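You operate a simulated robot arm through the tools that you are given. There is no shell and no other tool. Be economical: measure what you need, move in short steps, check, and stop when the job is done.

The job below is to be done with a simulated robot arm. You get a single attempt, and the scene is never put back.

JOB
Wipe the mould plate clean, then fit two inserts on its pins.
Fine: black on the ringed pin, silver on the short pin; the rag goes back. What is to be rubbed or washed off counts as gone when no trace of it is left.

Only the result counts: the job must be done as asked and must still hold three seconds after the hand-in. Knocking over, shifting, dropping, spilling or breaking anything else fails it.

ROBOT AND FRAMES
A 6-joint arm with a two-finger parallel gripper, fixed in place. Base frame: the origin is at the foot of the arm, x ahead of it, y to its left, z up; the work surface is at about z = 700. Lengths are in mm, angles in rad, forces in N, time in s.
With the tool pointing down near the work surface it reaches from about 220 to 620 mm from the base axis. Its first joint turns from -1.152 to 1.152 rad. Payload 2.7 kg.
The tool frame sits at the grasp point between the pads (the TCP): z along the fingers, y along the line on which they close. The tips reach 23 mm beyond it. The gripper opens to 94 mm. The fingers are 38 mm wide and 10 mm thick; the gripper's body (54 by 96 mm) begins 39 mm behind the TCP.
Orientation is told as [roll, pitch, yaw] about the base's x, y, z axes, in that order, counted from this pose: with the fingers straight down and closing along the base's y, the tool's x points along the base's -x, its y along +y and its z along -z.

CONTROLS
- The arm moves only by the tool servo_tool. Its argument "targets" is a list of rows, each a list of 7 numbers: the closure, from 0 (fully open) to 1 (shut), then the shift along the base's x, y, z in mm, then the turn, a rotation vector about the base's x, y, z in rad. In form: [[grip, x, y, z, ax, ay, az], ...]. A call has 1 to 8 rows; each row is the pose to reach, as a shift and turn from the pose commanded when the call began. Rows are played at 5 a second. More than 50 mm and 0.15 rad between two rows, or a gripper value outside its range, and nothing of the call is played. A pose out of reach is approached as far as the arm can. The call stops where the force on the tool passes 40 N (or 10 N more than at its start, if that is more) or the arm is blocked; 0.2 s more then pass. Each finger travels about 45 mm/s and halts on what it meets, pressing with about 39 N; the grip force reading is that of the motor and also rises with nothing between the fingers. The clock runs only during rows and for 0.2 s after the last one: add rows that repeat a pose to give the fingers time. The reply holds the time, the measured pose of the TCP, the force on the tool along the base axes, the opening and the grip force, in the units named above and with some noise, with the torque about the TCP (base axes, N m) and any sound that the robot's microphone picked up, and new pictures: "show" is both (left out), scene, wrist or none.
- Cameras (640 x 400 px; columns grow to the right, rows downward): "scene" is fixed at [69.8, -430.2, 1396.7]; the picture's right is [0.82, -0.57, 0.00], its down [-0.37, -0.52, -0.77] and it looks along [0.44, 0.63, -0.64] (base axes); focal length 346 px, centre (320, 200). "wrist" rides on the gripper at [87, 16, -74] in the tool frame; the picture's right is [-0.18, 0.98, 0.00], its down [-0.58, -0.11, -0.81] and it looks along [-0.79, -0.15, 0.59] (tool axes); focal length 243 px, centre (320, 200). There is no depth. A picture from a camera that has moved, and an enlarged one, comes with that camera's place and axes in the base frame and with its lens.
- close_up(camera, box): a new picture of the part [left, top, right, bottom] of that camera's present view, enlarged. The clock stands still meanwhile.
- sign_off(): hands the job in; it is judged then, once.

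Go step by step. Nothing tells you positions but the pictures and the camera data: compare them with the known pose of the tool, close in by small moves and look again before you grip or let go. The budget is 120 turns and 200 pictures, counting those below and the enlarged ones. Unless the task says otherwise, let go and move clear before handing in, and close with one line.

The tools are called after ">>>" as name(argument=value, ...) on one line, values as JSON. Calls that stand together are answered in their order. servo_tool: Moves the arm, as the interface text tells. Its arguments: {"type":"object","properties":{"targets":{"type":"array"},"show":{"type":"string","enum":["both","scene","wrist","none"]}},"required":["targets"]} The other tools are called the same way: close_up (camera, box) takes an enlarged picture of a part of a camera's view; sign_off () hands the job in.

At the start:

```text
time: 0.0
ee_pos: [363.9, 83.3, 993.5]
tcp_rot: [0.0, 0.002, -0.001]
force: [-0.7, -0.3, 0.6]
wrist_torque: [0.01, 0.0, 0.02]
finger_gap: 93.8
finger_force: 0.1
```

scene: 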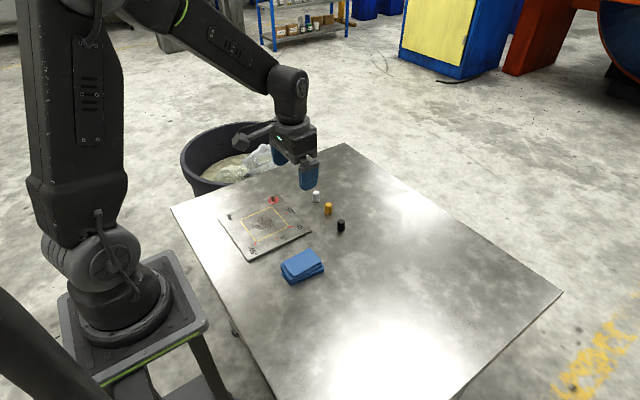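
wrist: 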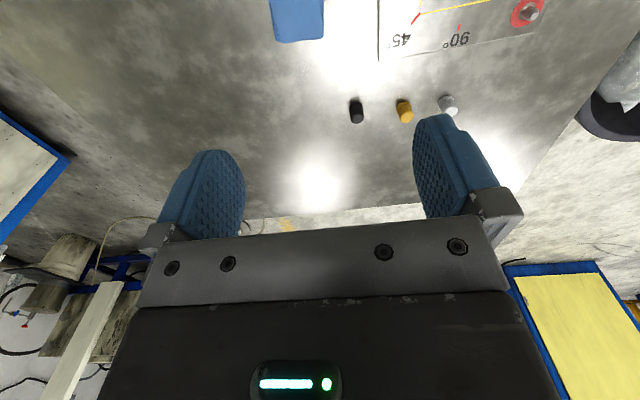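

I see a mould plate with markings, a folded blue rag, and three small inserts (silver, gold, black). I'll look closer first.

>>> close_up(camera="scene", box=[210, 180, 322, 265])

>>> close_up(camera="scene", box=[270, 180, 370, 290])

```text
4.71 times, centred on (266, 222) of scene
camera zoom: at [69.8, -430.2, 1396.7], right [0.82, -0.57, 0.0], down [-0.37, -0.52, -0.77], along [0.44, 0.63, -0.64], focal length 1630 px, centre (574, 94)
```

zoom: 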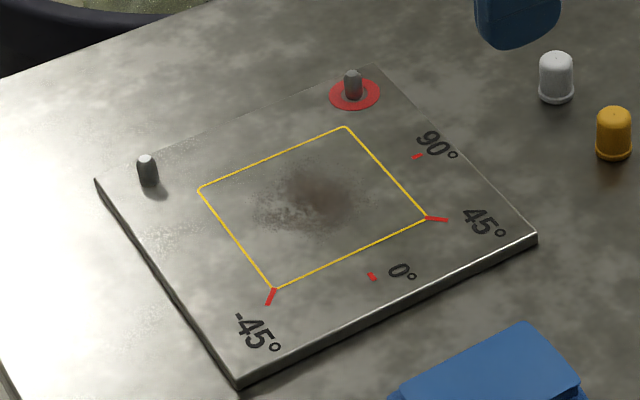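

```text
3.64 times, centred on (320, 235) of scene
camera zoom: at [69.8, -430.2, 1396.7], right [0.82, -0.57, 0.0], down [-0.37, -0.52, -0.77], along [0.44, 0.63, -0.64], focal length 1260 px, centre (320, 73)
```

zoom: 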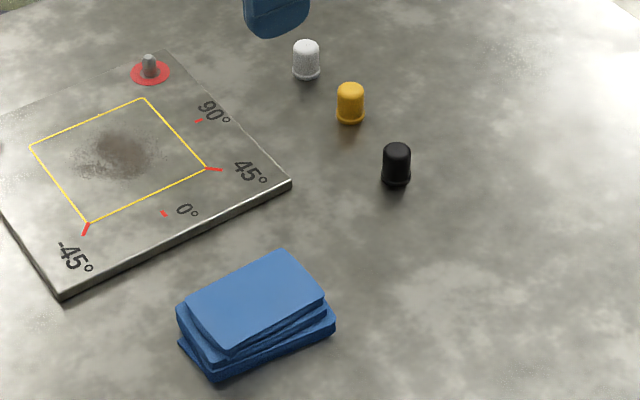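

Plate spans about x 252–448, y 151–347, with the smear around (350,252). The rag is near (355,58), black near (520,112), silver near (537,259). I'll move above the rag.

>>> servo_tool(targets=[[0, -3, -8, -45, 0, 0, 0], [0, -6, -16, -90, 0, 0, 0], [0, -9, -25, -135, 0, 0, 0], [0, -9, -25, -175, 0, 0, 0], [0, -9, -25, -175, 0, 0, 0]])

>>> close_up(camera="scene", box=[265, 235, 345, 295])

```text
time: 1.2
ee_pos: [353.3, 58.3, 818.0]
tcp_rot: [0.001, 0.001, 0.0]
force: [1.0, 0.6, 1.1]
wrist_torque: [-0.02, -0.04, 0.0]
finger_gap: 94.0
finger_force: 0.0
camera wrist: at [266.3, 74.3, 892.6], right [0.18, 0.98, 0.0], down [0.58, -0.11, 0.81], along [0.79, -0.15, -0.59], focal length 243 px, centre (320, 200)
```

scene: 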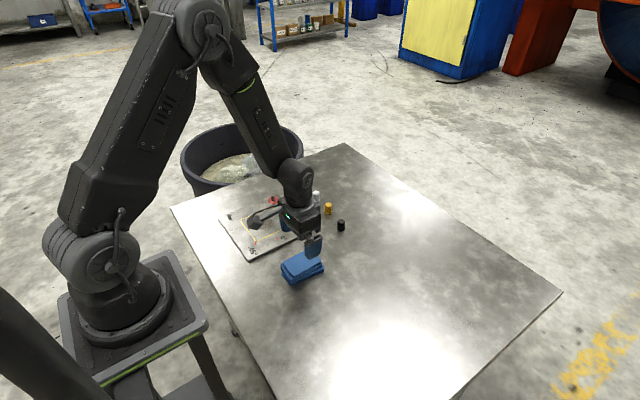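
wrist: 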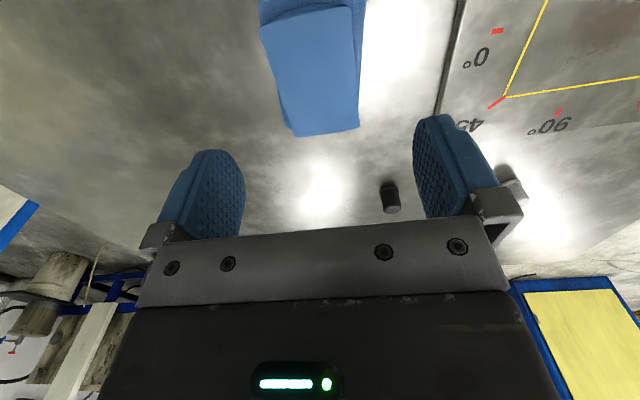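

```text
6.67 times, centred on (305, 265) of scene
camera zoom: at [69.8, -430.2, 1396.7], right [0.82, -0.57, 0.0], down [-0.37, -0.52, -0.77], along [0.44, 0.63, -0.64], focal length 2309 px, centre (420, -233)
```

zoom: 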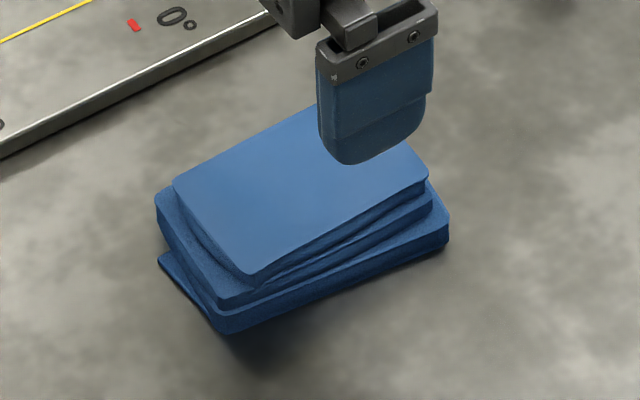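

The rag is a folded stack about 25–28 mm tall, roughly 85×55. I'll lower with the fingers straddling it and check the clearance.

>>> servo_tool(targets=[[0, 0, -1, -35, 0, 0, 0.03], [0, 0, -2, -68, 0, 0, 0.06], [0, 0, -2, -68, 0, 0, 0.06]], show="wrist")

>>> close_up(camera="scene", box=[265, 225, 345, 295])

```text
time: 2.0
ee_pos: [354.0, 54.5, 752.3]
tcp_rot: [-0.002, 0.001, 0.059]
force: [0.0, -0.7, 0.3]
wrist_torque: [-0.01, -0.02, -0.03]
finger_gap: 94.1
finger_force: 0.2
camera wrist: at [266.6, 66.0, 825.4], right [0.12, 0.99, 0.0], down [0.59, -0.07, 0.81], along [0.8, -0.1, -0.59], focal length 243 px, centre (320, 200)
```

wrist: 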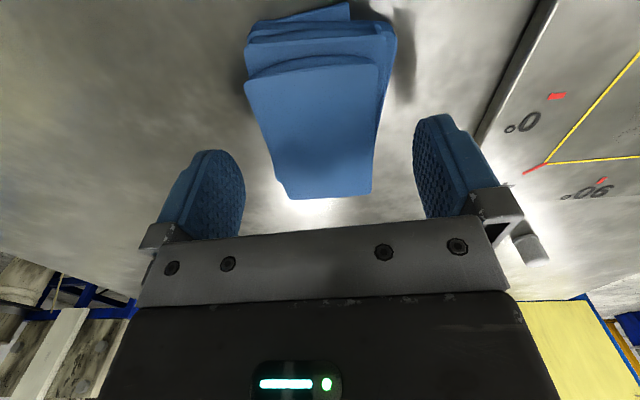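

```text
5.71 times, centred on (305, 260) of scene
camera zoom: at [69.8, -430.2, 1396.7], right [0.82, -0.57, 0.0], down [-0.37, -0.52, -0.77], along [0.44, 0.63, -0.64], focal length 1979 px, centre (406, -143)
```

zoom: 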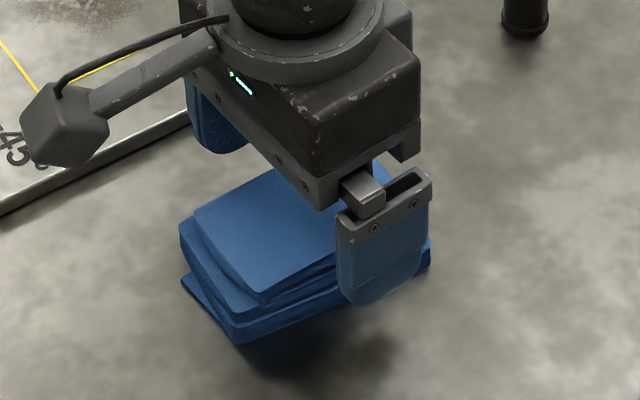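

The rag is centred between the fingers. Lowering and gripping slightly above the table, so the rag protrudes below the tips.

>>> servo_tool(targets=[[0, 1, 1, -12, 0, 0, -0.02], [0, 1, 1, -22, 0, 0, -0.02], [0.4, 1, 1, -22, 0, 0, -0.02], [0.8, 1, 1, -22, 0, 0, -0.02], [0.8, 1, 1, -22, 0, 0, -0.02], [0.8, 1, 1, -22, 0, 0, -0.02]], show="wrist")

>>> close_up(camera="scene", box=[265, 225, 345, 295])

```text
time: 3.4
ee_pos: [355.5, 56.2, 728.8]
tcp_rot: [0.001, 0.0, 0.04]
force: [0.4, 1.0, 1.1]
wrist_torque: [0.02, 0.06, -0.02]
finger_gap: 57.3
finger_force: 39.0
camera wrist: at [267.0, 69.6, 803.5], right [0.14, 0.99, 0.0], down [0.59, -0.09, 0.81], along [0.8, -0.12, -0.59], focal length 243 px, centre (320, 200)
```

wrist: 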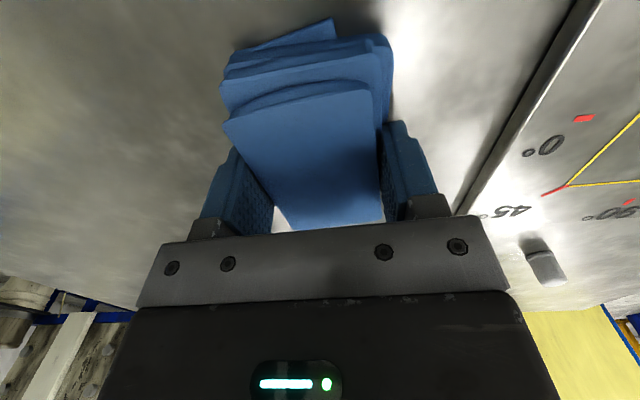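

```text
5.71 times, centred on (305, 260) of scene
camera zoom: at [69.8, -430.2, 1396.7], right [0.82, -0.57, 0.0], down [-0.37, -0.52, -0.77], along [0.44, 0.63, -0.64], focal length 1979 px, centre (406, -143)
```

zoom: 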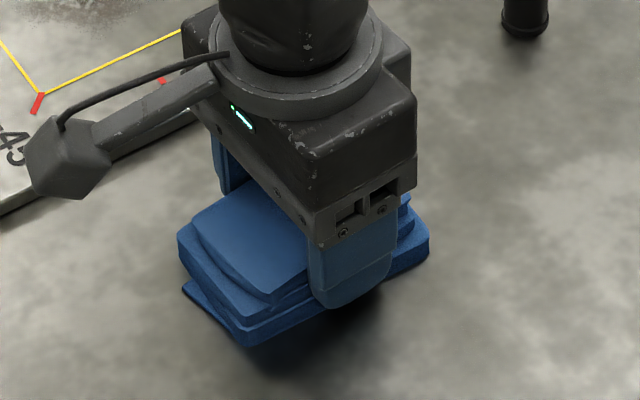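

Rag gripped (gap 57 mm). Lifting it and moving over the plate.

>>> servo_tool(targets=[[0.8, 0, 0, 30, 0, 0, 0], [0.8, 0, 0, 60, 0, 0, 0], [0.8, 0, 45, 65, 0, 0, 0], [0.8, 0, 90, 65, 0, 0, 0], [0.8, 0, 135, 65, 0, 0, 0], [0.8, -5, 180, 65, 0, 0, -0.04], [0.8, -5, 195, 65, 0, 0, -0.04]])

>>> close_up(camera="scene", box=[210, 170, 330, 290])

```text
time: 5.0
ee_pos: [350.9, 250.2, 792.7]
tcp_rot: [0.0, 0.0, 0.003]
force: [-0.2, 0.1, -0.4]
wrist_torque: [-0.04, 0.01, 0.01]
finger_gap: 19.0
finger_force: 0.0
camera wrist: at [263.1, 268.4, 867.9], right [0.18, 0.98, 0.0], down [0.58, -0.11, 0.81], along [0.79, -0.15, -0.59], focal length 243 px, centre (320, 200)
```

scene: 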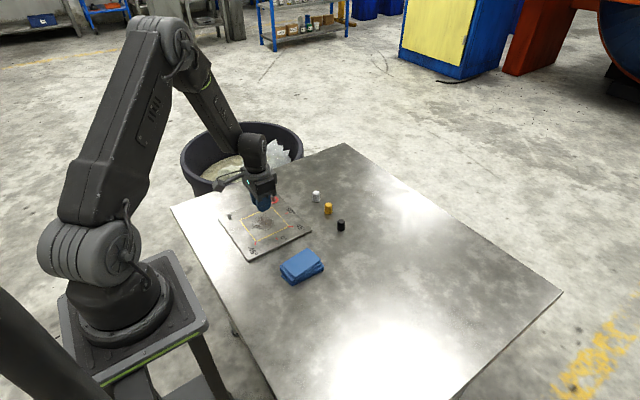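
wrist: 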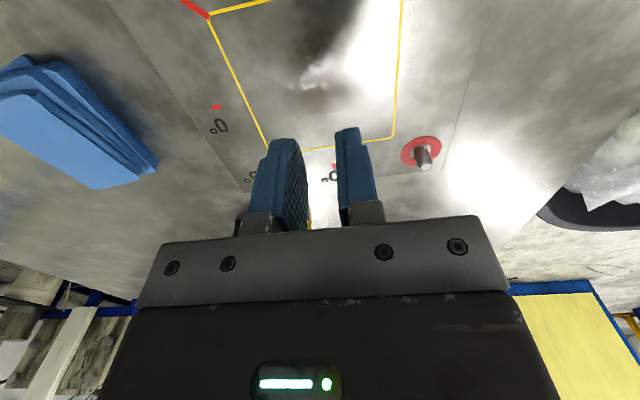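

```text
3.33 times, centred on (270, 230) of scene
camera zoom: at [69.8, -430.2, 1396.7], right [0.82, -0.57, 0.0], down [-0.37, -0.53, -0.77], along [0.44, 0.63, -0.64], focal length 1154 px, centre (487, 100)
```

zoom: 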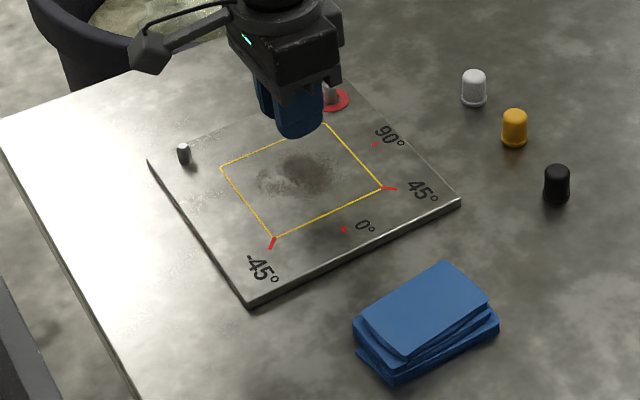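

The rag slipped and stayed in place. I'll go back, grip lower and lift more slowly.

>>> servo_tool(targets=[[0.5, 0, -45, 0, 0, 0, 0], [0.2, 0, -90, 0, 0, 0, 0], [0, 0, -135, 0, 0, 0, 0], [0, 5, -180, 0, 0, 0, 0.04], [0, 5, -196, 0, 0, 0, 0.04], [0, 5, -196, -30, 0, 0, 0.04], [0, 5, -196, -30, 0, 0, 0.04]], show="wrist")

>>> close_up(camera="scene", box=[265, 225, 345, 295])

```text
time: 6.6
ee_pos: [355.5, 53.5, 764.0]
tcp_rot: [0.0, 0.0, 0.041]
force: [-0.6, 0.1, -1.0]
wrist_torque: [0.04, 0.01, 0.01]
finger_gap: 93.9
finger_force: 0.0
camera wrist: at [267.2, 68.1, 838.5], right [0.14, 0.99, 0.0], down [0.59, -0.09, 0.81], along [0.8, -0.12, -0.59], focal length 243 px, centre (320, 200)
```

wrist: 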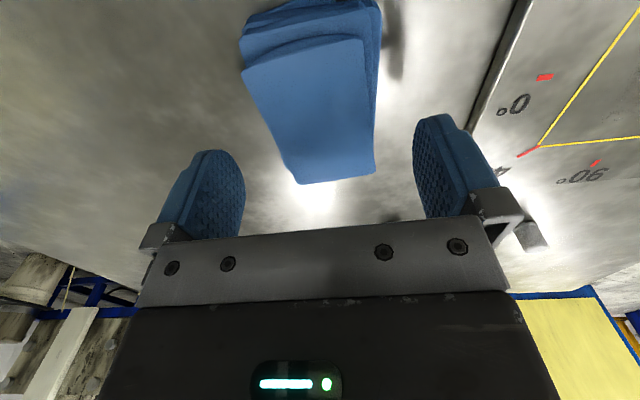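

```text
5.71 times, centred on (305, 260) of scene
camera zoom: at [69.8, -430.2, 1396.7], right [0.82, -0.57, 0.0], down [-0.37, -0.52, -0.77], along [0.44, 0.63, -0.64], focal length 1979 px, centre (406, -143)
```

zoom: 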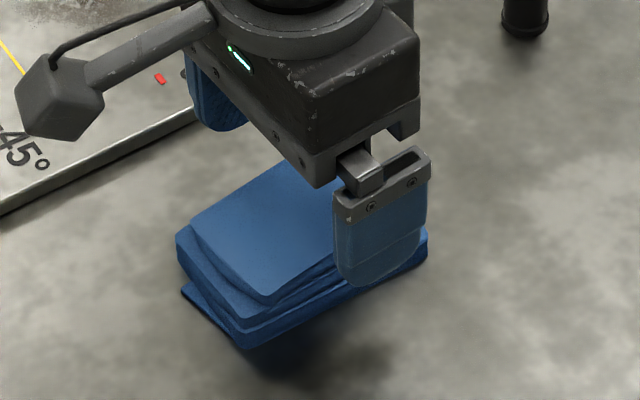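

Rag is unmoved. Lowering to tips just above the table and gripping.

>>> servo_tool(targets=[[0, 0, 2, -20, 0, 0, 0], [0, 0, 2, -38, 0, 0, 0], [1, 0, 2, -38, 0, 0, 0], [1, 0, 2, -38, 0, 0, 0], [1, 0, 2, -38, 0, 0, 0], [1, 0, 2, -38, 0, 0, 0], [1, 0, 2, -35, 0, 0, 0], [1, 0, 2, -30, 0, 0, 0]], show="wrist")

>>> close_up(camera="scene", box=[265, 225, 345, 295])

```text
time: 8.4
ee_pos: [354.6, 57.5, 733.1]
tcp_rot: [0.001, 0.001, 0.04]
force: [-0.8, -0.4, -0.4]
wrist_torque: [-0.02, 0.0, -0.01]
finger_gap: 57.2
finger_force: 38.8
camera wrist: at [266.9, 71.5, 807.9], right [0.14, 0.99, 0.0], down [0.59, -0.09, 0.81], along [0.8, -0.12, -0.59], focal length 243 px, centre (320, 200)
```

wrist: 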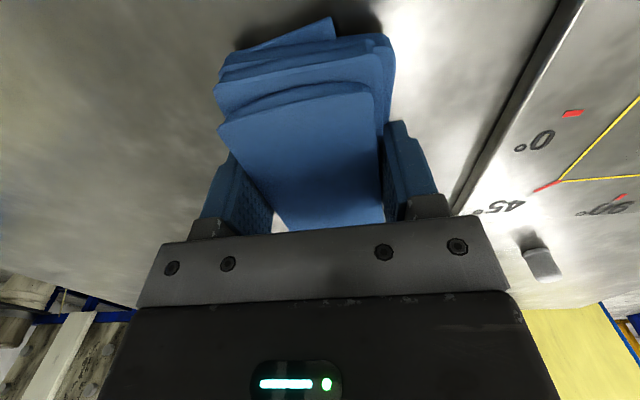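

```text
5.71 times, centred on (305, 260) of scene
camera zoom: at [69.8, -430.2, 1396.7], right [0.82, -0.57, 0.0], down [-0.37, -0.52, -0.77], along [0.44, 0.63, -0.64], focal length 1979 px, centre (406, -143)
```

zoom: 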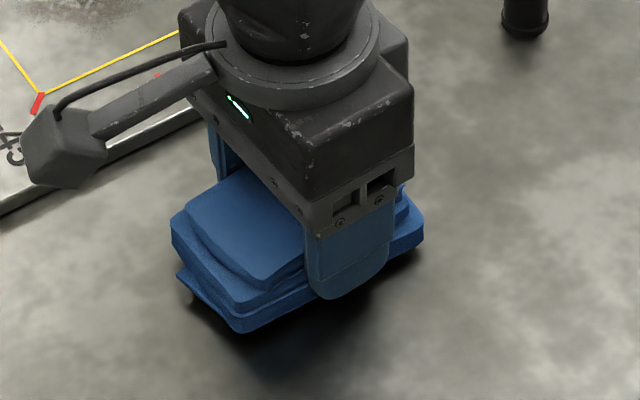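

The rag rose with the gripper. Continuing the lift gently.

>>> servo_tool(targets=[[1, 0, 0, 7, 0, 0, 0], [1, 0, 0, 14, 0, 0, 0], [1, 0, 0, 21, 0, 0, 0], [1, 0, 0, 28, 0, 0, 0], [1, 0, 0, 35, 0, 0, 0], [1, 0, 0, 42, 0, 0, 0], [1, 0, 0, 42, 0, 0, 0]], show="wrist")

>>> close_up(camera="scene", box=[265, 210, 345, 290])

```text
time: 10.0
ee_pos: [354.3, 58.2, 775.0]
tcp_rot: [0.0, 0.002, 0.042]
force: [0.2, 0.2, -0.8]
wrist_torque: [0.03, -0.01, -0.01]
finger_gap: 57.1
finger_force: 38.8
camera wrist: at [267.4, 71.7, 850.2], right [0.14, 0.99, 0.0], down [0.59, -0.09, 0.81], along [0.8, -0.12, -0.59], focal length 243 px, centre (320, 200)
```

wrist: 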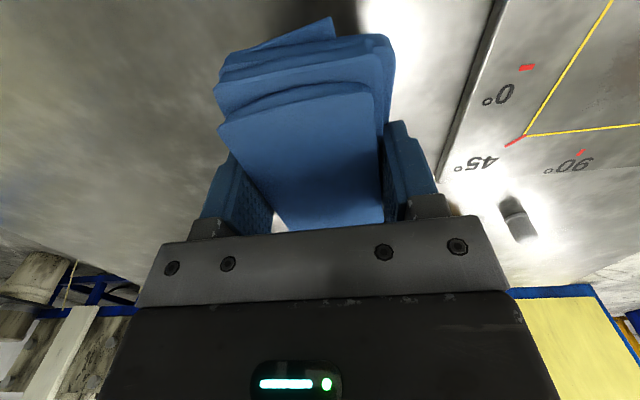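

```text
5.00 times, centred on (305, 250) of scene
camera zoom: at [69.8, -430.2, 1396.7], right [0.82, -0.57, 0.0], down [-0.37, -0.52, -0.77], along [0.44, 0.63, -0.64], focal length 1732 px, centre (395, -50)
```

zoom: 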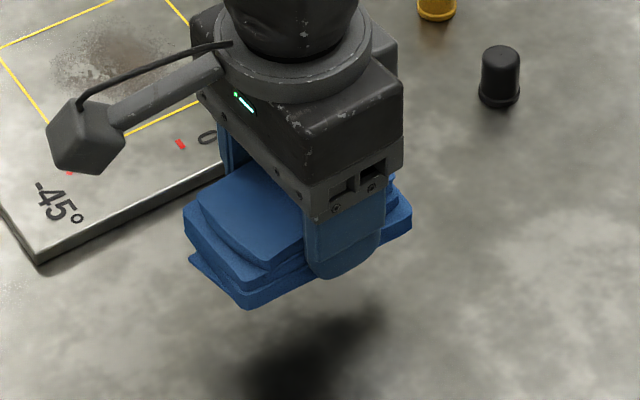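

Held firmly. Moving over the plate's frame centre.

>>> servo_tool(targets=[[1, 0, 20, 0, 0, 0, -0.02], [1, -2, 50, 0, 0, 0, -0.04], [1, -4, 80, 0, 0, 0, -0.04], [1, -6, 110, 0, 0, 0, -0.04], [1, -6, 140, 0, 0, 0, -0.04], [1, -6, 170, 0, 0, 0, -0.04], [1, -6, 192, 0, 0, 0, -0.04], [1, -6, 192, -20, 0, 0, -0.04]], show="wrist")

>>> close_up(camera="scene", box=[200, 160, 330, 270])

```text
time: 11.8
ee_pos: [347.2, 250.8, 756.4]
tcp_rot: [-0.001, 0.0, 0.001]
force: [-0.6, -0.1, -1.8]
wrist_torque: [0.03, -0.02, -0.01]
finger_gap: 57.1
finger_force: 38.9
camera wrist: at [261.0, 267.8, 831.5], right [0.18, 0.98, 0.0], down [0.58, -0.11, 0.81], along [0.79, -0.15, -0.59], focal length 243 px, centre (320, 200)
```

wrist: 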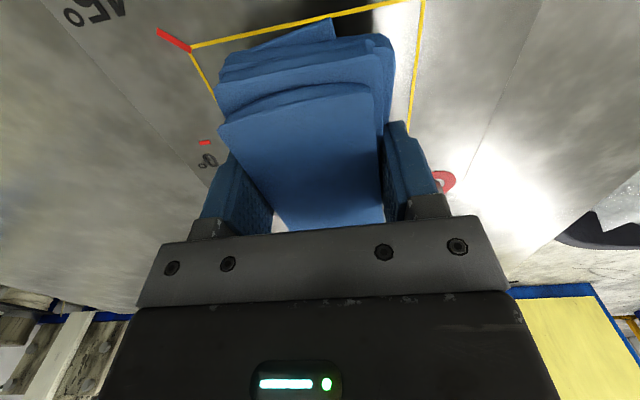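

```text
3.64 times, centred on (265, 215) of scene
camera zoom: at [69.8, -430.2, 1396.7], right [0.82, -0.57, 0.0], down [-0.37, -0.53, -0.77], along [0.44, 0.63, -0.64], focal length 1260 px, centre (520, 146)
```

zoom: 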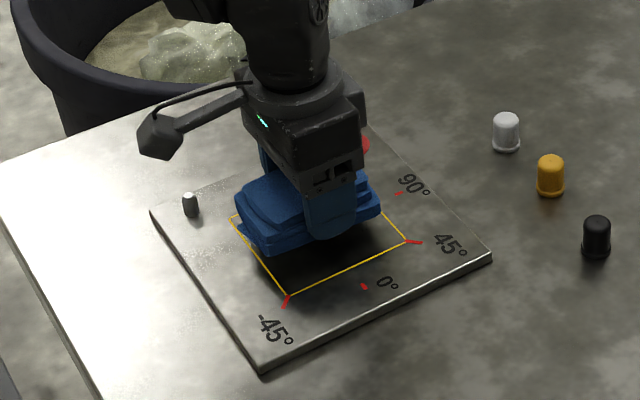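

Over the smear. Lowering in small steps to feel contact.

>>> servo_tool(targets=[[1, 0, 0, -5, 0, 0, 0], [1, 0, 0, -10, 0, 0, 0], [1, 0, 0, -15, 0, 0, 0], [1, 0, 0, -18, 0, 0, 0]], show="none")

```text
time: 12.8
ee_pos: [350.1, 249.4, 738.0]
tcp_rot: [-0.002, 0.001, -0.001]
force: [0.4, -1.1, -0.9]
wrist_torque: [0.04, -0.02, -0.01]
finger_gap: 57.2
finger_force: 38.8
```

>>> servo_tool(targets=[[1, 0, 0, -1.5, 0, 0, 0], [1, 0, 0, -3, 0, 0, 0]], show="none")

```text
time: 13.4
ee_pos: [349.5, 249.7, 734.7]
tcp_rot: [0.0, 0.0, 0.0]
force: [-0.5, -0.8, 3.6]
wrist_torque: [-0.06, -0.06, -0.07]
finger_gap: 57.2
finger_force: 39.2
```

Contact just begins at TCP z≈735. Pressing slightly more.

>>> servo_tool(targets=[[1, 0, 0, -1, 0, 0, 0], [1, 0, 0, -1, 0, 0, 0]], show="none")

```text
time: 14.0
ee_pos: [349.4, 249.8, 734.6]
tcp_rot: [-0.001, 0.0, -0.001]
force: [-3.7, -7.7, 22.2]
wrist_torque: [-0.19, 0.14, 0.04]
finger_gap: 57.0
finger_force: 38.7
```

About 22 N. I'll ease slightly and do wiping strokes.

>>> servo_tool(targets=[[1, 0, 12, 0.3, 0, 0, 0], [1, 0, 24, 0.3, 0, 0, 0], [1, 0, 12, 0.3, 0, 0, 0], [1, 0, 0, 0.3, 0, 0, 0], [1, 0, -12, 0.3, 0, 0, 0], [1, 0, -24, 0.3, 0, 0, 0], [1, 0, -12, 0.3, 0, 0, 0], [1, 0, 0, 0.3, 0, 0, 0]], show="wrist")

```text
time: 15.8
ee_pos: [349.1, 247.5, 735.1]
tcp_rot: [0.0, 0.003, -0.001]
force: [-0.7, -8.4, 17.7]
wrist_torque: [-0.04, -0.49, -0.19]
finger_gap: 57.2
finger_force: 39.1
camera wrist: at [261.3, 265.4, 809.3], right [0.18, 0.98, 0.0], down [0.58, -0.11, 0.81], along [0.79, -0.15, -0.59], focal length 243 px, centre (320, 200)
```

wrist: 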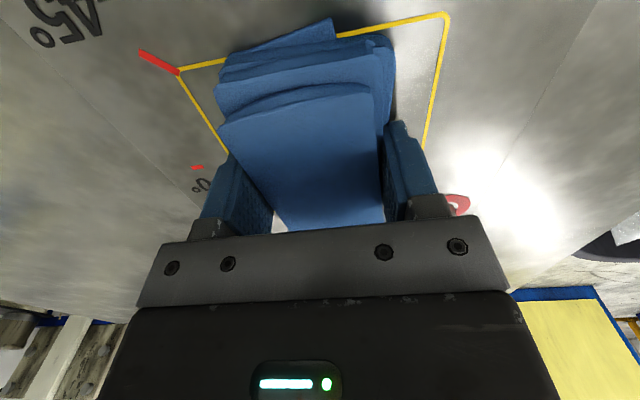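

Rag is holding and pressing well. Strokes shifted in x now.

>>> servo_tool(targets=[[1, 8, 0, 0, 0, 0, 0], [1, 16, 10, 0, 0, 0, 0], [1, 16, 24, 0, 0, 0, 0], [1, 16, 8, 0, 0, 0, 0], [1, 16, -8, 0, 0, 0, 0], [1, 16, -24, 0, 0, 0, 0], [1, 6, -24, 0, 0, 0, 0], [1, -6, -24, 0, 0, 0, 0]], show="none")

>>> servo_tool(targets=[[1, -10, 0, 0, 0, 0, 0], [1, -10, 16, 0, 0, 0, 0], [1, -10, 32, 0, 0, 0, 0], [1, -10, 48, 0, 0, 0, 0], [1, -10, 34, 0, 0, 0, 0], [1, -4, 24, 0, 0, 0, 0], [1, 6, 24, 0, 0, 0, 0], [1, 6, 24, 40, 0, 0, 0]])

```text
time: 17.6
ee_pos: [344.9, 228.4, 735.1]
tcp_rot: [0.004, -0.003, 0.0]
force: [12.4, -1.0, 22.9]
wrist_torque: [-0.2, -0.02, 0.08]
finger_gap: 57.1
finger_force: 38.9
```

```text
time: 18.2
ee_pos: [331.8, 238.5, 734.5]
tcp_rot: [-0.002, 0.004, -0.004]
force: [-0.6, 2.0, 3.4]
wrist_torque: [0.09, -0.12, 0.04]
finger_gap: 57.1
finger_force: 39.5
stopped in row 3: the force on the tool passed its limit at 42 N (the readings are from after the stop); the commanded pose is now the measured one
camera wrist: at [244.6, 256.0, 809.3], right [0.19, 0.98, 0.0], down [0.58, -0.11, 0.8], along [0.79, -0.15, -0.59], focal length 243 px, centre (320, 200)
```

scene: 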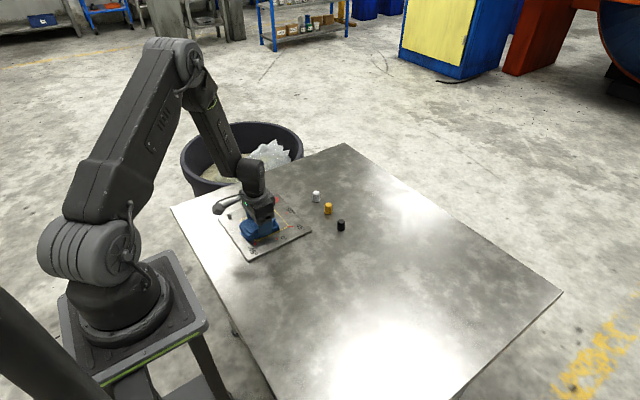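
wrist: 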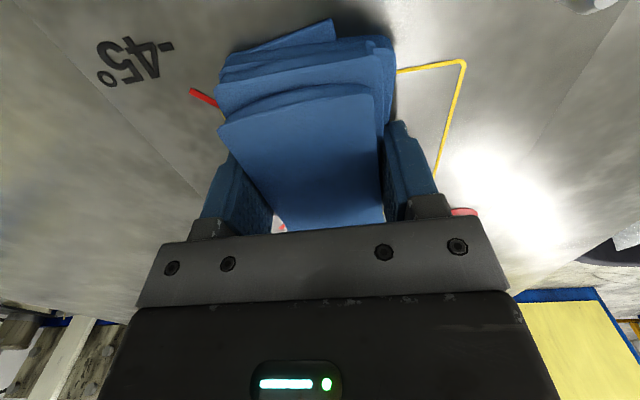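

Stopped by a friction peak; continuing with lighter pressure on this side, then lifting to look.

>>> servo_tool(targets=[[1, 2, 9, -0.2, 0, 0, 0], [1, 3, 18, -0.2, 0, 0, 0], [1, 4, 27, -0.2, 0, 0, 0], [1, 4, 36, -0.2, 0, 0, 0], [1, 12, 28, -0.2, 0, 0, 0], [1, 12, 14, -0.2, 0, 0, 0], [1, 12, 0, -0.2, 0, 0, 0], [1, 12, -10, -0.2, 0, 0, 0]], show="none")

>>> servo_tool(targets=[[1, 0, 0, 15, 0, 0, 0], [1, 0, -35, 30, 0, 0, 0], [1, 0, -75, 40, 0, 0, 0], [1, 0, -115, 40, 0, 0, 0], [1, 0, -155, 40, 0, 0, 0], [1, 0, -155, 40, 0, 0, 0]])

>>> close_up(camera="scene", box=[210, 180, 322, 265])

```text
time: 20.0
ee_pos: [344.8, 229.2, 734.3]
tcp_rot: [-0.002, 0.001, -0.004]
force: [0.5, 9.7, 20.6]
wrist_torque: [0.12, 0.38, -0.17]
finger_gap: 57.0
finger_force: 39.0
```

```text
time: 21.4
ee_pos: [343.6, 73.2, 773.6]
tcp_rot: [-0.005, 0.005, -0.002]
force: [0.7, 0.5, -0.6]
wrist_torque: [0.03, -0.02, 0.02]
finger_gap: 57.3
finger_force: 38.1
camera wrist: at [256.7, 90.7, 848.6], right [0.19, 0.98, 0.0], down [0.59, -0.11, 0.8], along [0.79, -0.15, -0.6], focal length 243 px, centre (320, 200)
```

scene: 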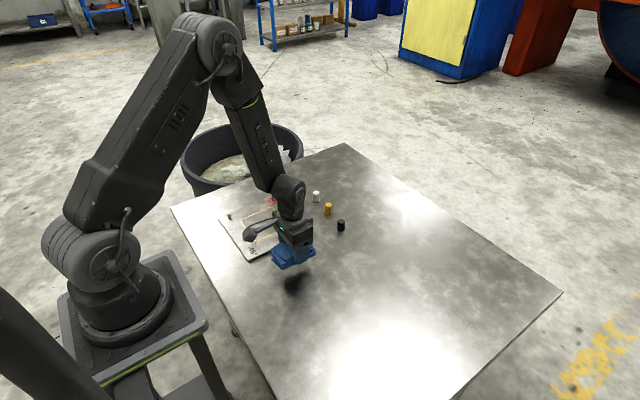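
wrist: 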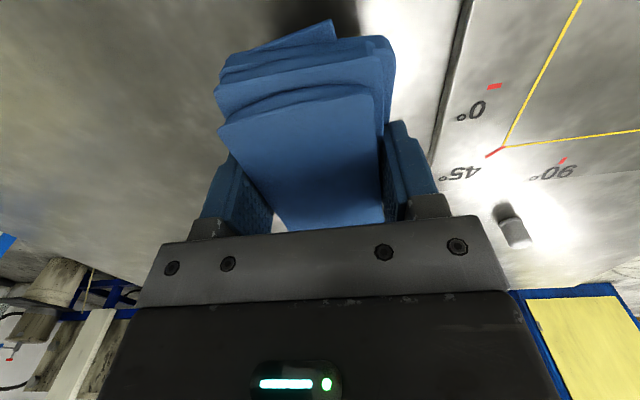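

```text
4.71 times, centred on (266, 222) of scene
camera zoom: at [69.8, -430.2, 1396.7], right [0.82, -0.57, 0.0], down [-0.37, -0.52, -0.77], along [0.44, 0.63, -0.64], focal length 1630 px, centre (574, 94)
```

zoom: 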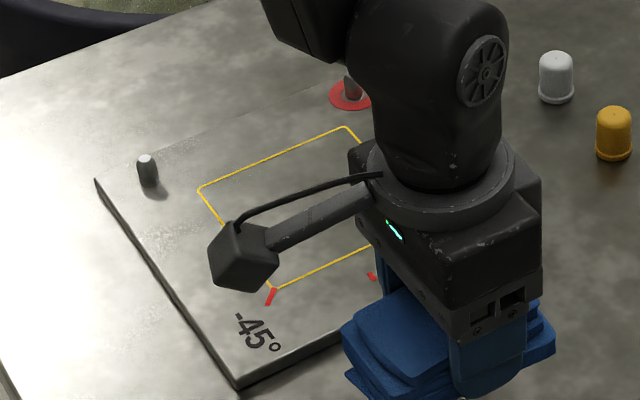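

The visible part looks clean. Moving the arm aside to see all of it before putting the rag down.

>>> servo_tool(targets=[[1, 10, -40, 0, 0, 0, 0.02], [1, 12, -80, 0, 0, 0, 0.044], [1, 12, -110, 0, 0, 0, 0.044]], show="none")

>>> close_up(camera="scene", box=[220, 195, 310, 255])

```text
time: 22.2
ee_pos: [356.4, -37.8, 774.6]
tcp_rot: [-0.004, 0.005, 0.04]
force: [0.0, 0.5, -0.2]
wrist_torque: [0.03, -0.03, 0.0]
finger_gap: 57.2
finger_force: 38.7
```

```text
6.67 times, centred on (265, 225) of scene
camera zoom: at [69.8, -430.2, 1396.7], right [0.82, -0.57, 0.0], down [-0.37, -0.52, -0.77], along [0.44, 0.63, -0.64], focal length 2309 px, centre (687, 33)
```

zoom: 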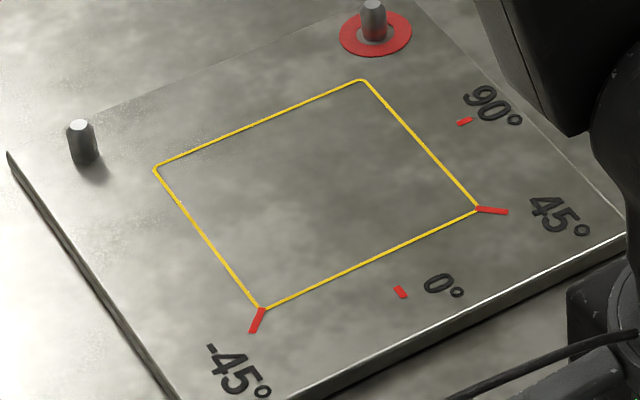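

The plate is fully clean. Putting the rag back on its original spot.

>>> servo_tool(targets=[[1, 0, 30, 0, 0, 0, 0], [1, 0, 65, 0, 0.002, -0.002, 0], [1, 0, 94, 0, 0.004, -0.005, 0], [1, 0, 94, -20, 0.004, -0.005, 0], [1, 0, 94, -38, 0.004, -0.005, 0], [1, 0, 94, -45, 0.004, -0.005, 0], [1, 0, 94, -45, 0.004, -0.005, 0]], show="wrist")

>>> close_up(camera="scene", box=[265, 225, 345, 295])

```text
time: 23.8
ee_pos: [354.3, 57.8, 728.8]
tcp_rot: [0.0, 0.0, 0.04]
force: [0.3, 0.2, -0.6]
wrist_torque: [0.0, -0.01, 0.01]
finger_gap: 57.3
finger_force: 38.7
camera wrist: at [268.0, 71.1, 803.2], right [0.14, 0.99, 0.0], down [0.59, -0.09, 0.81], along [0.8, -0.12, -0.59], focal length 243 px, centre (320, 200)
```

wrist: 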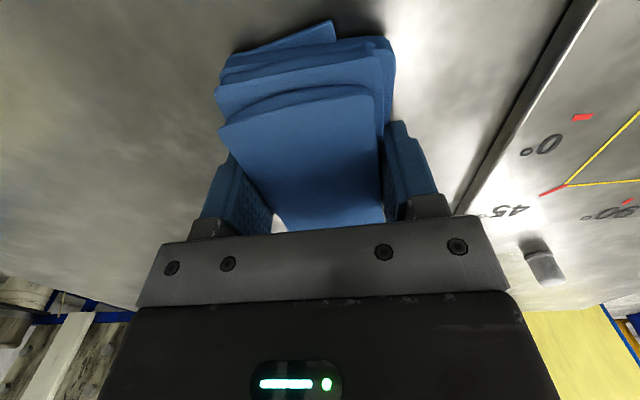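

```text
5.71 times, centred on (305, 260) of scene
camera zoom: at [69.8, -430.2, 1396.7], right [0.82, -0.57, 0.0], down [-0.37, -0.52, -0.77], along [0.44, 0.63, -0.64], focal length 1979 px, centre (406, -143)
```

zoom: 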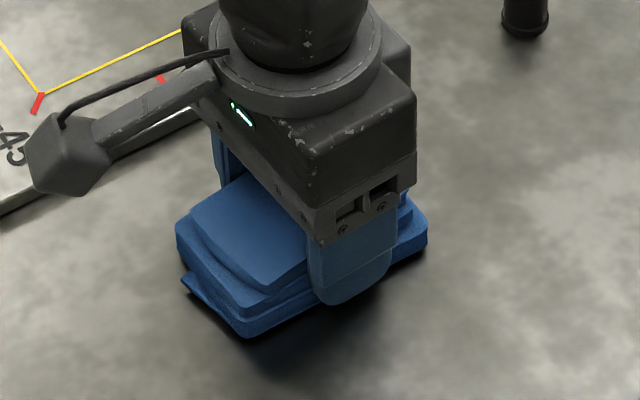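

Nearly down; lowering the last millimetres.

>>> servo_tool(targets=[[1, 0, 0, -2, 0, 0, 0], [1, 0, 0, -3, 0, 0, 0], [1, 0, 0, -3.6, 0, 0, 0]], show="none")

>>> close_up(camera="scene", box=[265, 225, 345, 295])

```text
time: 24.6
ee_pos: [354.6, 57.3, 725.1]
tcp_rot: [0.0, 0.0, 0.04]
force: [-0.3, -0.3, -0.4]
wrist_torque: [0.01, -0.02, 0.02]
finger_gap: 57.2
finger_force: 39.6
```

```text
5.71 times, centred on (305, 260) of scene
camera zoom: at [69.8, -430.2, 1396.7], right [0.82, -0.57, 0.0], down [-0.37, -0.52, -0.77], along [0.44, 0.63, -0.64], focal length 1979 px, centre (406, -143)
```

zoom: 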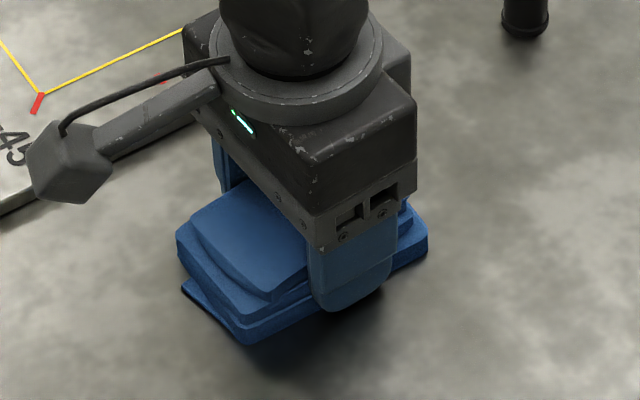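

Essentially seated. Touching down, releasing and rising.

>>> servo_tool(targets=[[1, 0, 0, -0.9, 0, 0, 0], [0, 0, 0, -0.9, 0, 0, 0], [0, 0, 0, -0.9, 0, 0, 0], [0, 0, 0, -0.9, 0, 0, 0], [0, 0, 0, -0.9, 0, 0, 0], [0, 0, 0, 30, 0, 0, 0], [0, 0, 0, 75, 0, 0, 0]], show="none")

>>> close_up(camera="scene", box=[265, 235, 345, 295])

```text
time: 26.2
ee_pos: [355.1, 55.0, 799.5]
tcp_rot: [0.0, 0.003, 0.04]
force: [0.3, 0.7, 1.3]
wrist_torque: [0.02, -0.01, 0.0]
finger_gap: 94.0
finger_force: 0.0
```

```text
6.67 times, centred on (305, 265) of scene
camera zoom: at [69.8, -430.2, 1396.7], right [0.82, -0.57, 0.0], down [-0.37, -0.52, -0.77], along [0.44, 0.63, -0.64], focal length 2309 px, centre (420, -233)
```

zoom: 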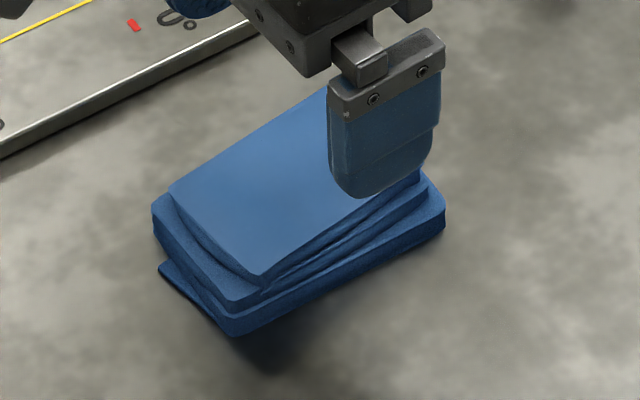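

The rag is back in place. Now heading to the black insert for a close wrist look.

>>> servo_tool(targets=[[0, 40, 20, 10, 0, 0, -0.04], [0, 80, 40, 10, 0, 0, -0.04], [0, 115, 52, 10, 0, 0, -0.04], [0, 125, 54, -20, 0, 0, -0.04], [0, 125, 54, -20, 0, 0, -0.04]])

```text
time: 27.4
ee_pos: [480.3, 112.7, 779.2]
tcp_rot: [0.0, 0.001, -0.001]
force: [0.3, -0.4, -0.3]
wrist_torque: [-0.02, 0.01, 0.0]
finger_gap: 94.1
finger_force: 0.2
camera wrist: at [393.2, 130.2, 853.6], right [0.18, 0.98, 0.0], down [0.58, -0.11, 0.81], along [0.79, -0.15, -0.59], focal length 243 px, centre (320, 200)
```

scene: 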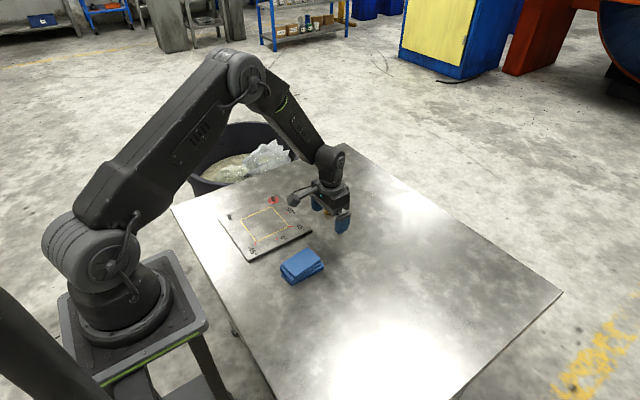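
wrist: 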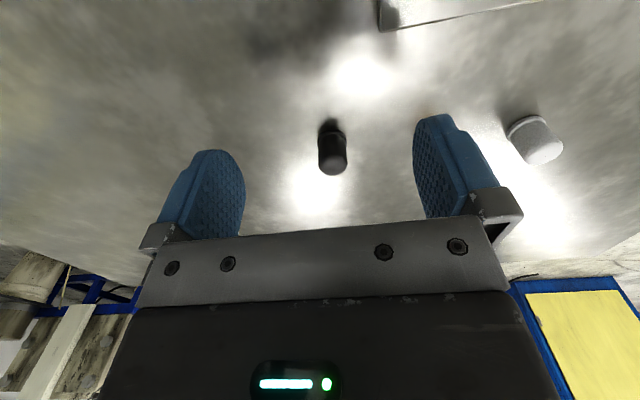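

Black insert is near (518,115). Moving closer and looking again.

>>> servo_tool(targets=[[0.3, 20, 2, -8, 0, 0, 0], [0.3, 30, 2, -18, 0, 0, 0], [0.3, 30, 2, -18, 0, 0, 0]], show="none")

>>> close_up(camera="wrist", box=[240, 60, 420, 240])

>>> close_up(camera="scene", box=[300, 180, 380, 250])

```text
time: 28.2
ee_pos: [511.1, 113.2, 761.6]
tcp_rot: [-0.001, -0.001, 0.0]
force: [0.0, -0.5, 0.5]
wrist_torque: [0.01, 0.02, -0.05]
finger_gap: 65.7
finger_force: 0.1
```

```text
2.22 times, centred on (330, 150) of wrist
camera zoom: at [423.4, 131.0, 836.7], right [0.18, 0.98, 0.0], down [0.58, -0.11, 0.81], along [0.79, -0.15, -0.59], focal length 539 px, centre (298, 311)
```

zoom: 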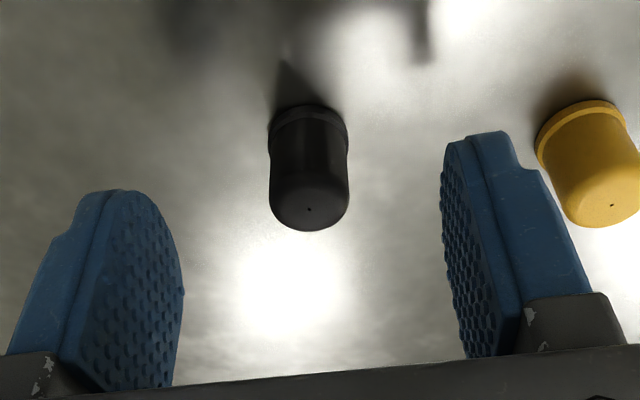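

```text
5.71 times, centred on (340, 215) of scene
camera zoom: at [69.8, -430.2, 1396.7], right [0.82, -0.57, 0.0], down [-0.37, -0.52, -0.77], along [0.44, 0.63, -0.64], focal length 1979 px, centre (206, 114)
```

zoom: 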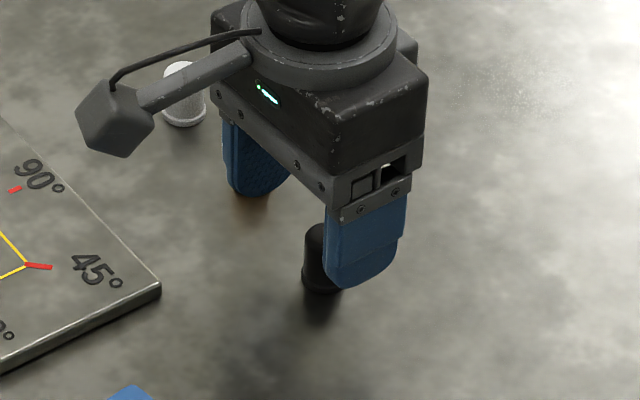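

Black insert centre is about (522,116), ~29 mm tall. Going down around it and gripping above the flange.

>>> servo_tool(targets=[[0.3, 11, 3, 0, 0, 0, 0], [0.3, 11, 3, -20, 0, 0, 0], [0.3, 11, 3, -32, 0, 0, 0], [0.3, 11, 3, -32, 0, 0, 0]], show="none")

>>> close_up(camera="wrist", box=[220, 60, 420, 240])

```text
time: 29.2
ee_pos: [521.2, 116.3, 729.8]
tcp_rot: [0.001, -0.001, 0.0]
force: [-0.5, 0.5, 0.9]
wrist_torque: [-0.01, 0.02, 0.03]
finger_gap: 66.0
finger_force: 0.2
```

```text
2.22 times, centred on (320, 150) of wrist
camera zoom: at [433.6, 133.3, 804.4], right [0.18, 0.98, 0.0], down [0.58, -0.11, 0.81], along [0.79, -0.15, -0.59], focal length 539 px, centre (320, 311)
```

zoom: 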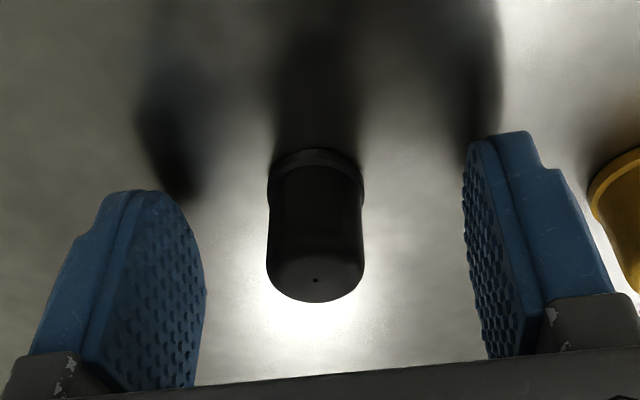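

Aligned. Closing on the black insert and lifting.

>>> servo_tool(targets=[[0.7, 0, 0, 0, 0, 0, 0], [1, 0, 0, 0, 0, 0, 0], [1, 0, 0, 0, 0, 0, 0], [1, 0, 0, 0, 0, 0, 0], [1, 0, 0, 0, 0, 0, 0], [1, 0, 0, 8, 0, 0, 0], [1, 0, 0, 25, 0, 0, 0], [1, 0, 0, 45, 0, 0, 0]])

>>> close_up(camera="wrist", box=[220, 60, 420, 240])

```text
time: 31.0
ee_pos: [520.9, 114.3, 774.8]
tcp_rot: [0.002, 0.0, 0.0]
force: [-0.7, -0.4, 0.8]
wrist_torque: [0.01, 0.04, -0.01]
finger_gap: 20.8
finger_force: 38.7
camera wrist: at [433.0, 133.2, 849.1], right [0.18, 0.98, 0.0], down [0.58, -0.11, 0.81], along [0.79, -0.15, -0.59], focal length 243 px, centre (320, 200)
```

scene: 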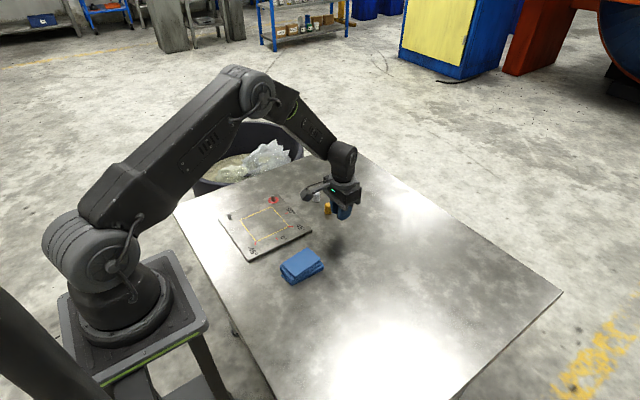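
wrist: 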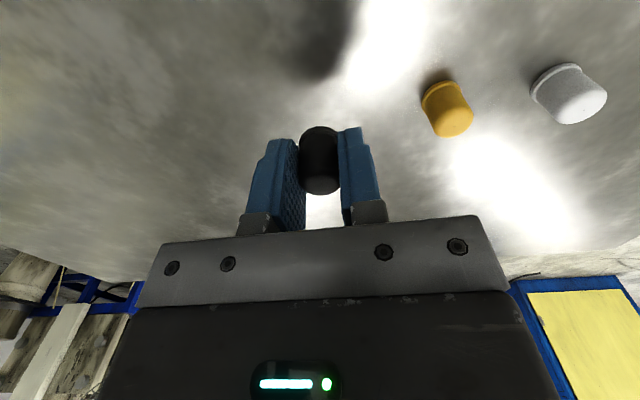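

```text
2.22 times, centred on (320, 150) of wrist
camera zoom: at [433.0, 133.2, 849.1], right [0.18, 0.98, 0.0], down [0.58, -0.11, 0.81], along [0.79, -0.15, -0.59], focal length 539 px, centre (320, 311)
```

zoom: 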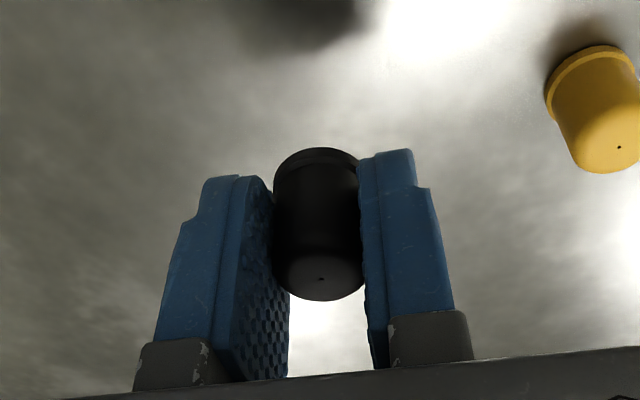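

Black insert held (20.8 mm). Moving to a viewpoint just short of the ringed pin.

>>> servo_tool(targets=[[1, -20, 10, 15, 0, 0, 0], [1, -45, 40, 20, 0, 0, 0], [1, -70, 75, 20, 0, 0, 0], [1, -90, 110, 20, 0, 0, 0], [1, -105, 145, 20, 0, 0, 0], [1, -120, 180, 20, 0, 0, 0], [1, -130, 208, 20, 0, 0, 0], [1, -130, 208, 20, 0, 0, 0]])

>>> close_up(camera="wrist", box=[240, 0, 440, 200])

>>> close_up(camera="scene", box=[210, 170, 310, 240])

```text
time: 32.8
ee_pos: [389.5, 324.9, 797.1]
tcp_rot: [0.0, -0.001, 0.001]
force: [-0.1, -1.0, 0.7]
wrist_torque: [0.03, -0.02, -0.01]
finger_gap: 20.6
finger_force: 38.5
camera wrist: at [303.4, 342.5, 870.8], right [0.18, 0.98, 0.0], down [0.58, -0.11, 0.81], along [0.79, -0.15, -0.59], focal length 243 px, centre (320, 200)
```

scene: 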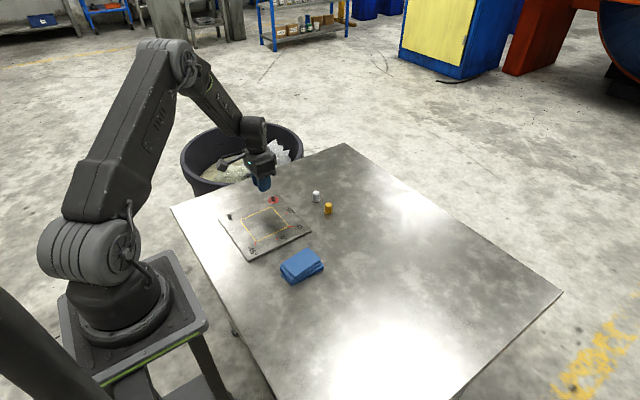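
wrist: 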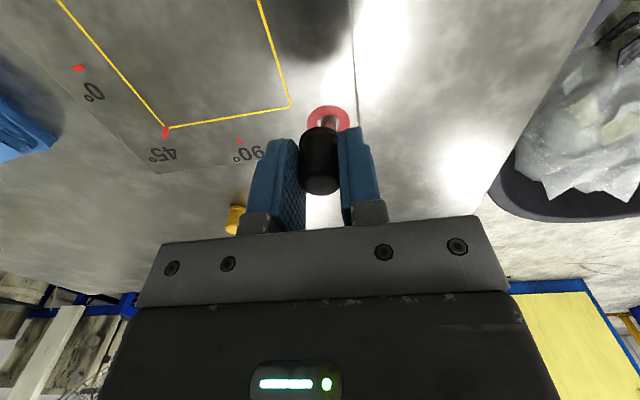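

```text
2.00 times, centred on (340, 100) of wrist
camera zoom: at [303.4, 342.5, 870.8], right [0.18, 0.98, 0.0], down [0.58, -0.11, 0.81], along [0.79, -0.15, -0.59], focal length 485 px, centre (280, 400)
```

zoom: 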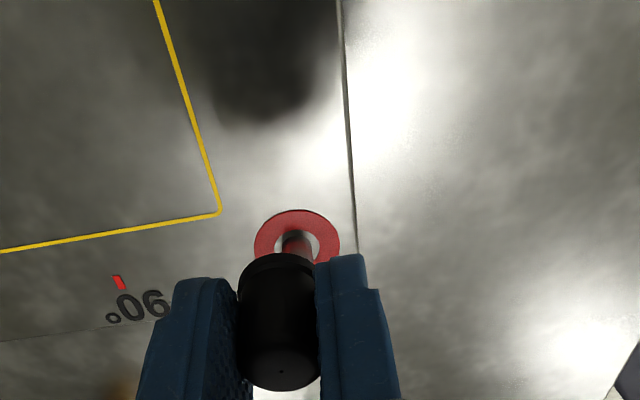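

```text
5.71 times, centred on (260, 205) of scene
camera zoom: at [69.8, -430.2, 1396.7], right [0.82, -0.57, 0.0], down [-0.37, -0.53, -0.77], along [0.44, 0.63, -0.64], focal length 1979 px, centre (663, 171)
```

zoom: 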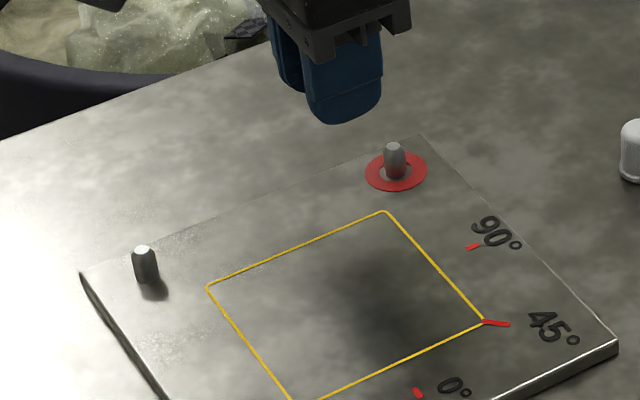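

Ringed pin is around (420,328). Moving to just above it to compare in both views.

>>> servo_tool(targets=[[1, 10, 3, 0, 0, 0, 0], [1, 27, 3, 0, 0, 0, 0], [1, 27, 3, -24, 0, 0, 0], [1, 27, 3, -24, 0, 0, 0]], show="none")

>>> close_up(camera="wrist", box=[250, 60, 410, 200])

>>> close_up(camera="scene", box=[245, 170, 305, 220])

```text
time: 33.8
ee_pos: [419.1, 328.8, 772.8]
tcp_rot: [0.0, 0.0, -0.001]
force: [0.0, 1.1, -1.2]
wrist_torque: [0.01, -0.02, -0.01]
finger_gap: 20.7
finger_force: 39.2
```

```text
2.86 times, centred on (330, 130) of wrist
camera zoom: at [331.8, 345.0, 847.0], right [0.18, 0.98, 0.0], down [0.58, -0.11, 0.81], along [0.79, -0.15, -0.59], focal length 693 px, centre (291, 400)
```

zoom: 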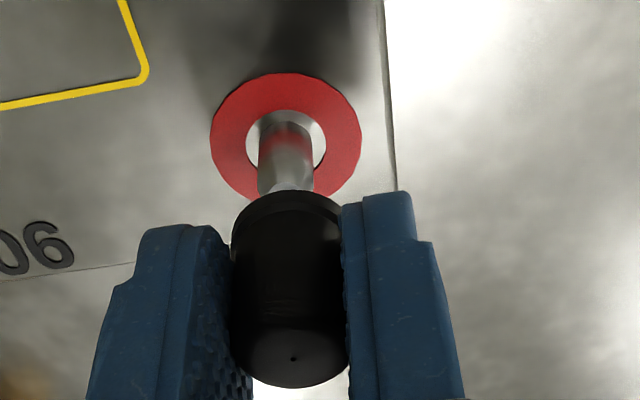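

```text
8.00 times, centred on (275, 195) of scene
camera zoom: at [69.8, -430.2, 1396.7], right [0.82, -0.57, 0.0], down [-0.37, -0.52, -0.77], along [0.44, 0.63, -0.64], focal length 2771 px, centre (680, 240)
```

zoom: 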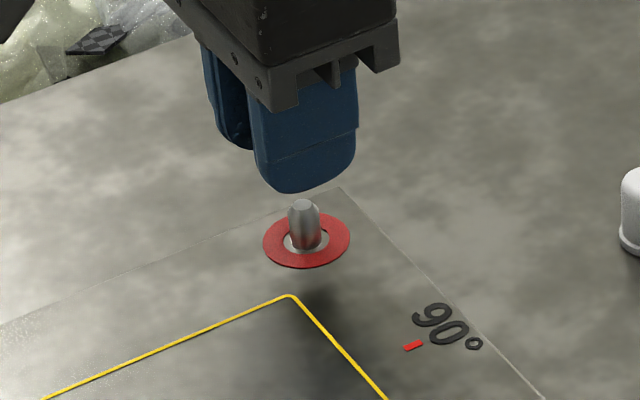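

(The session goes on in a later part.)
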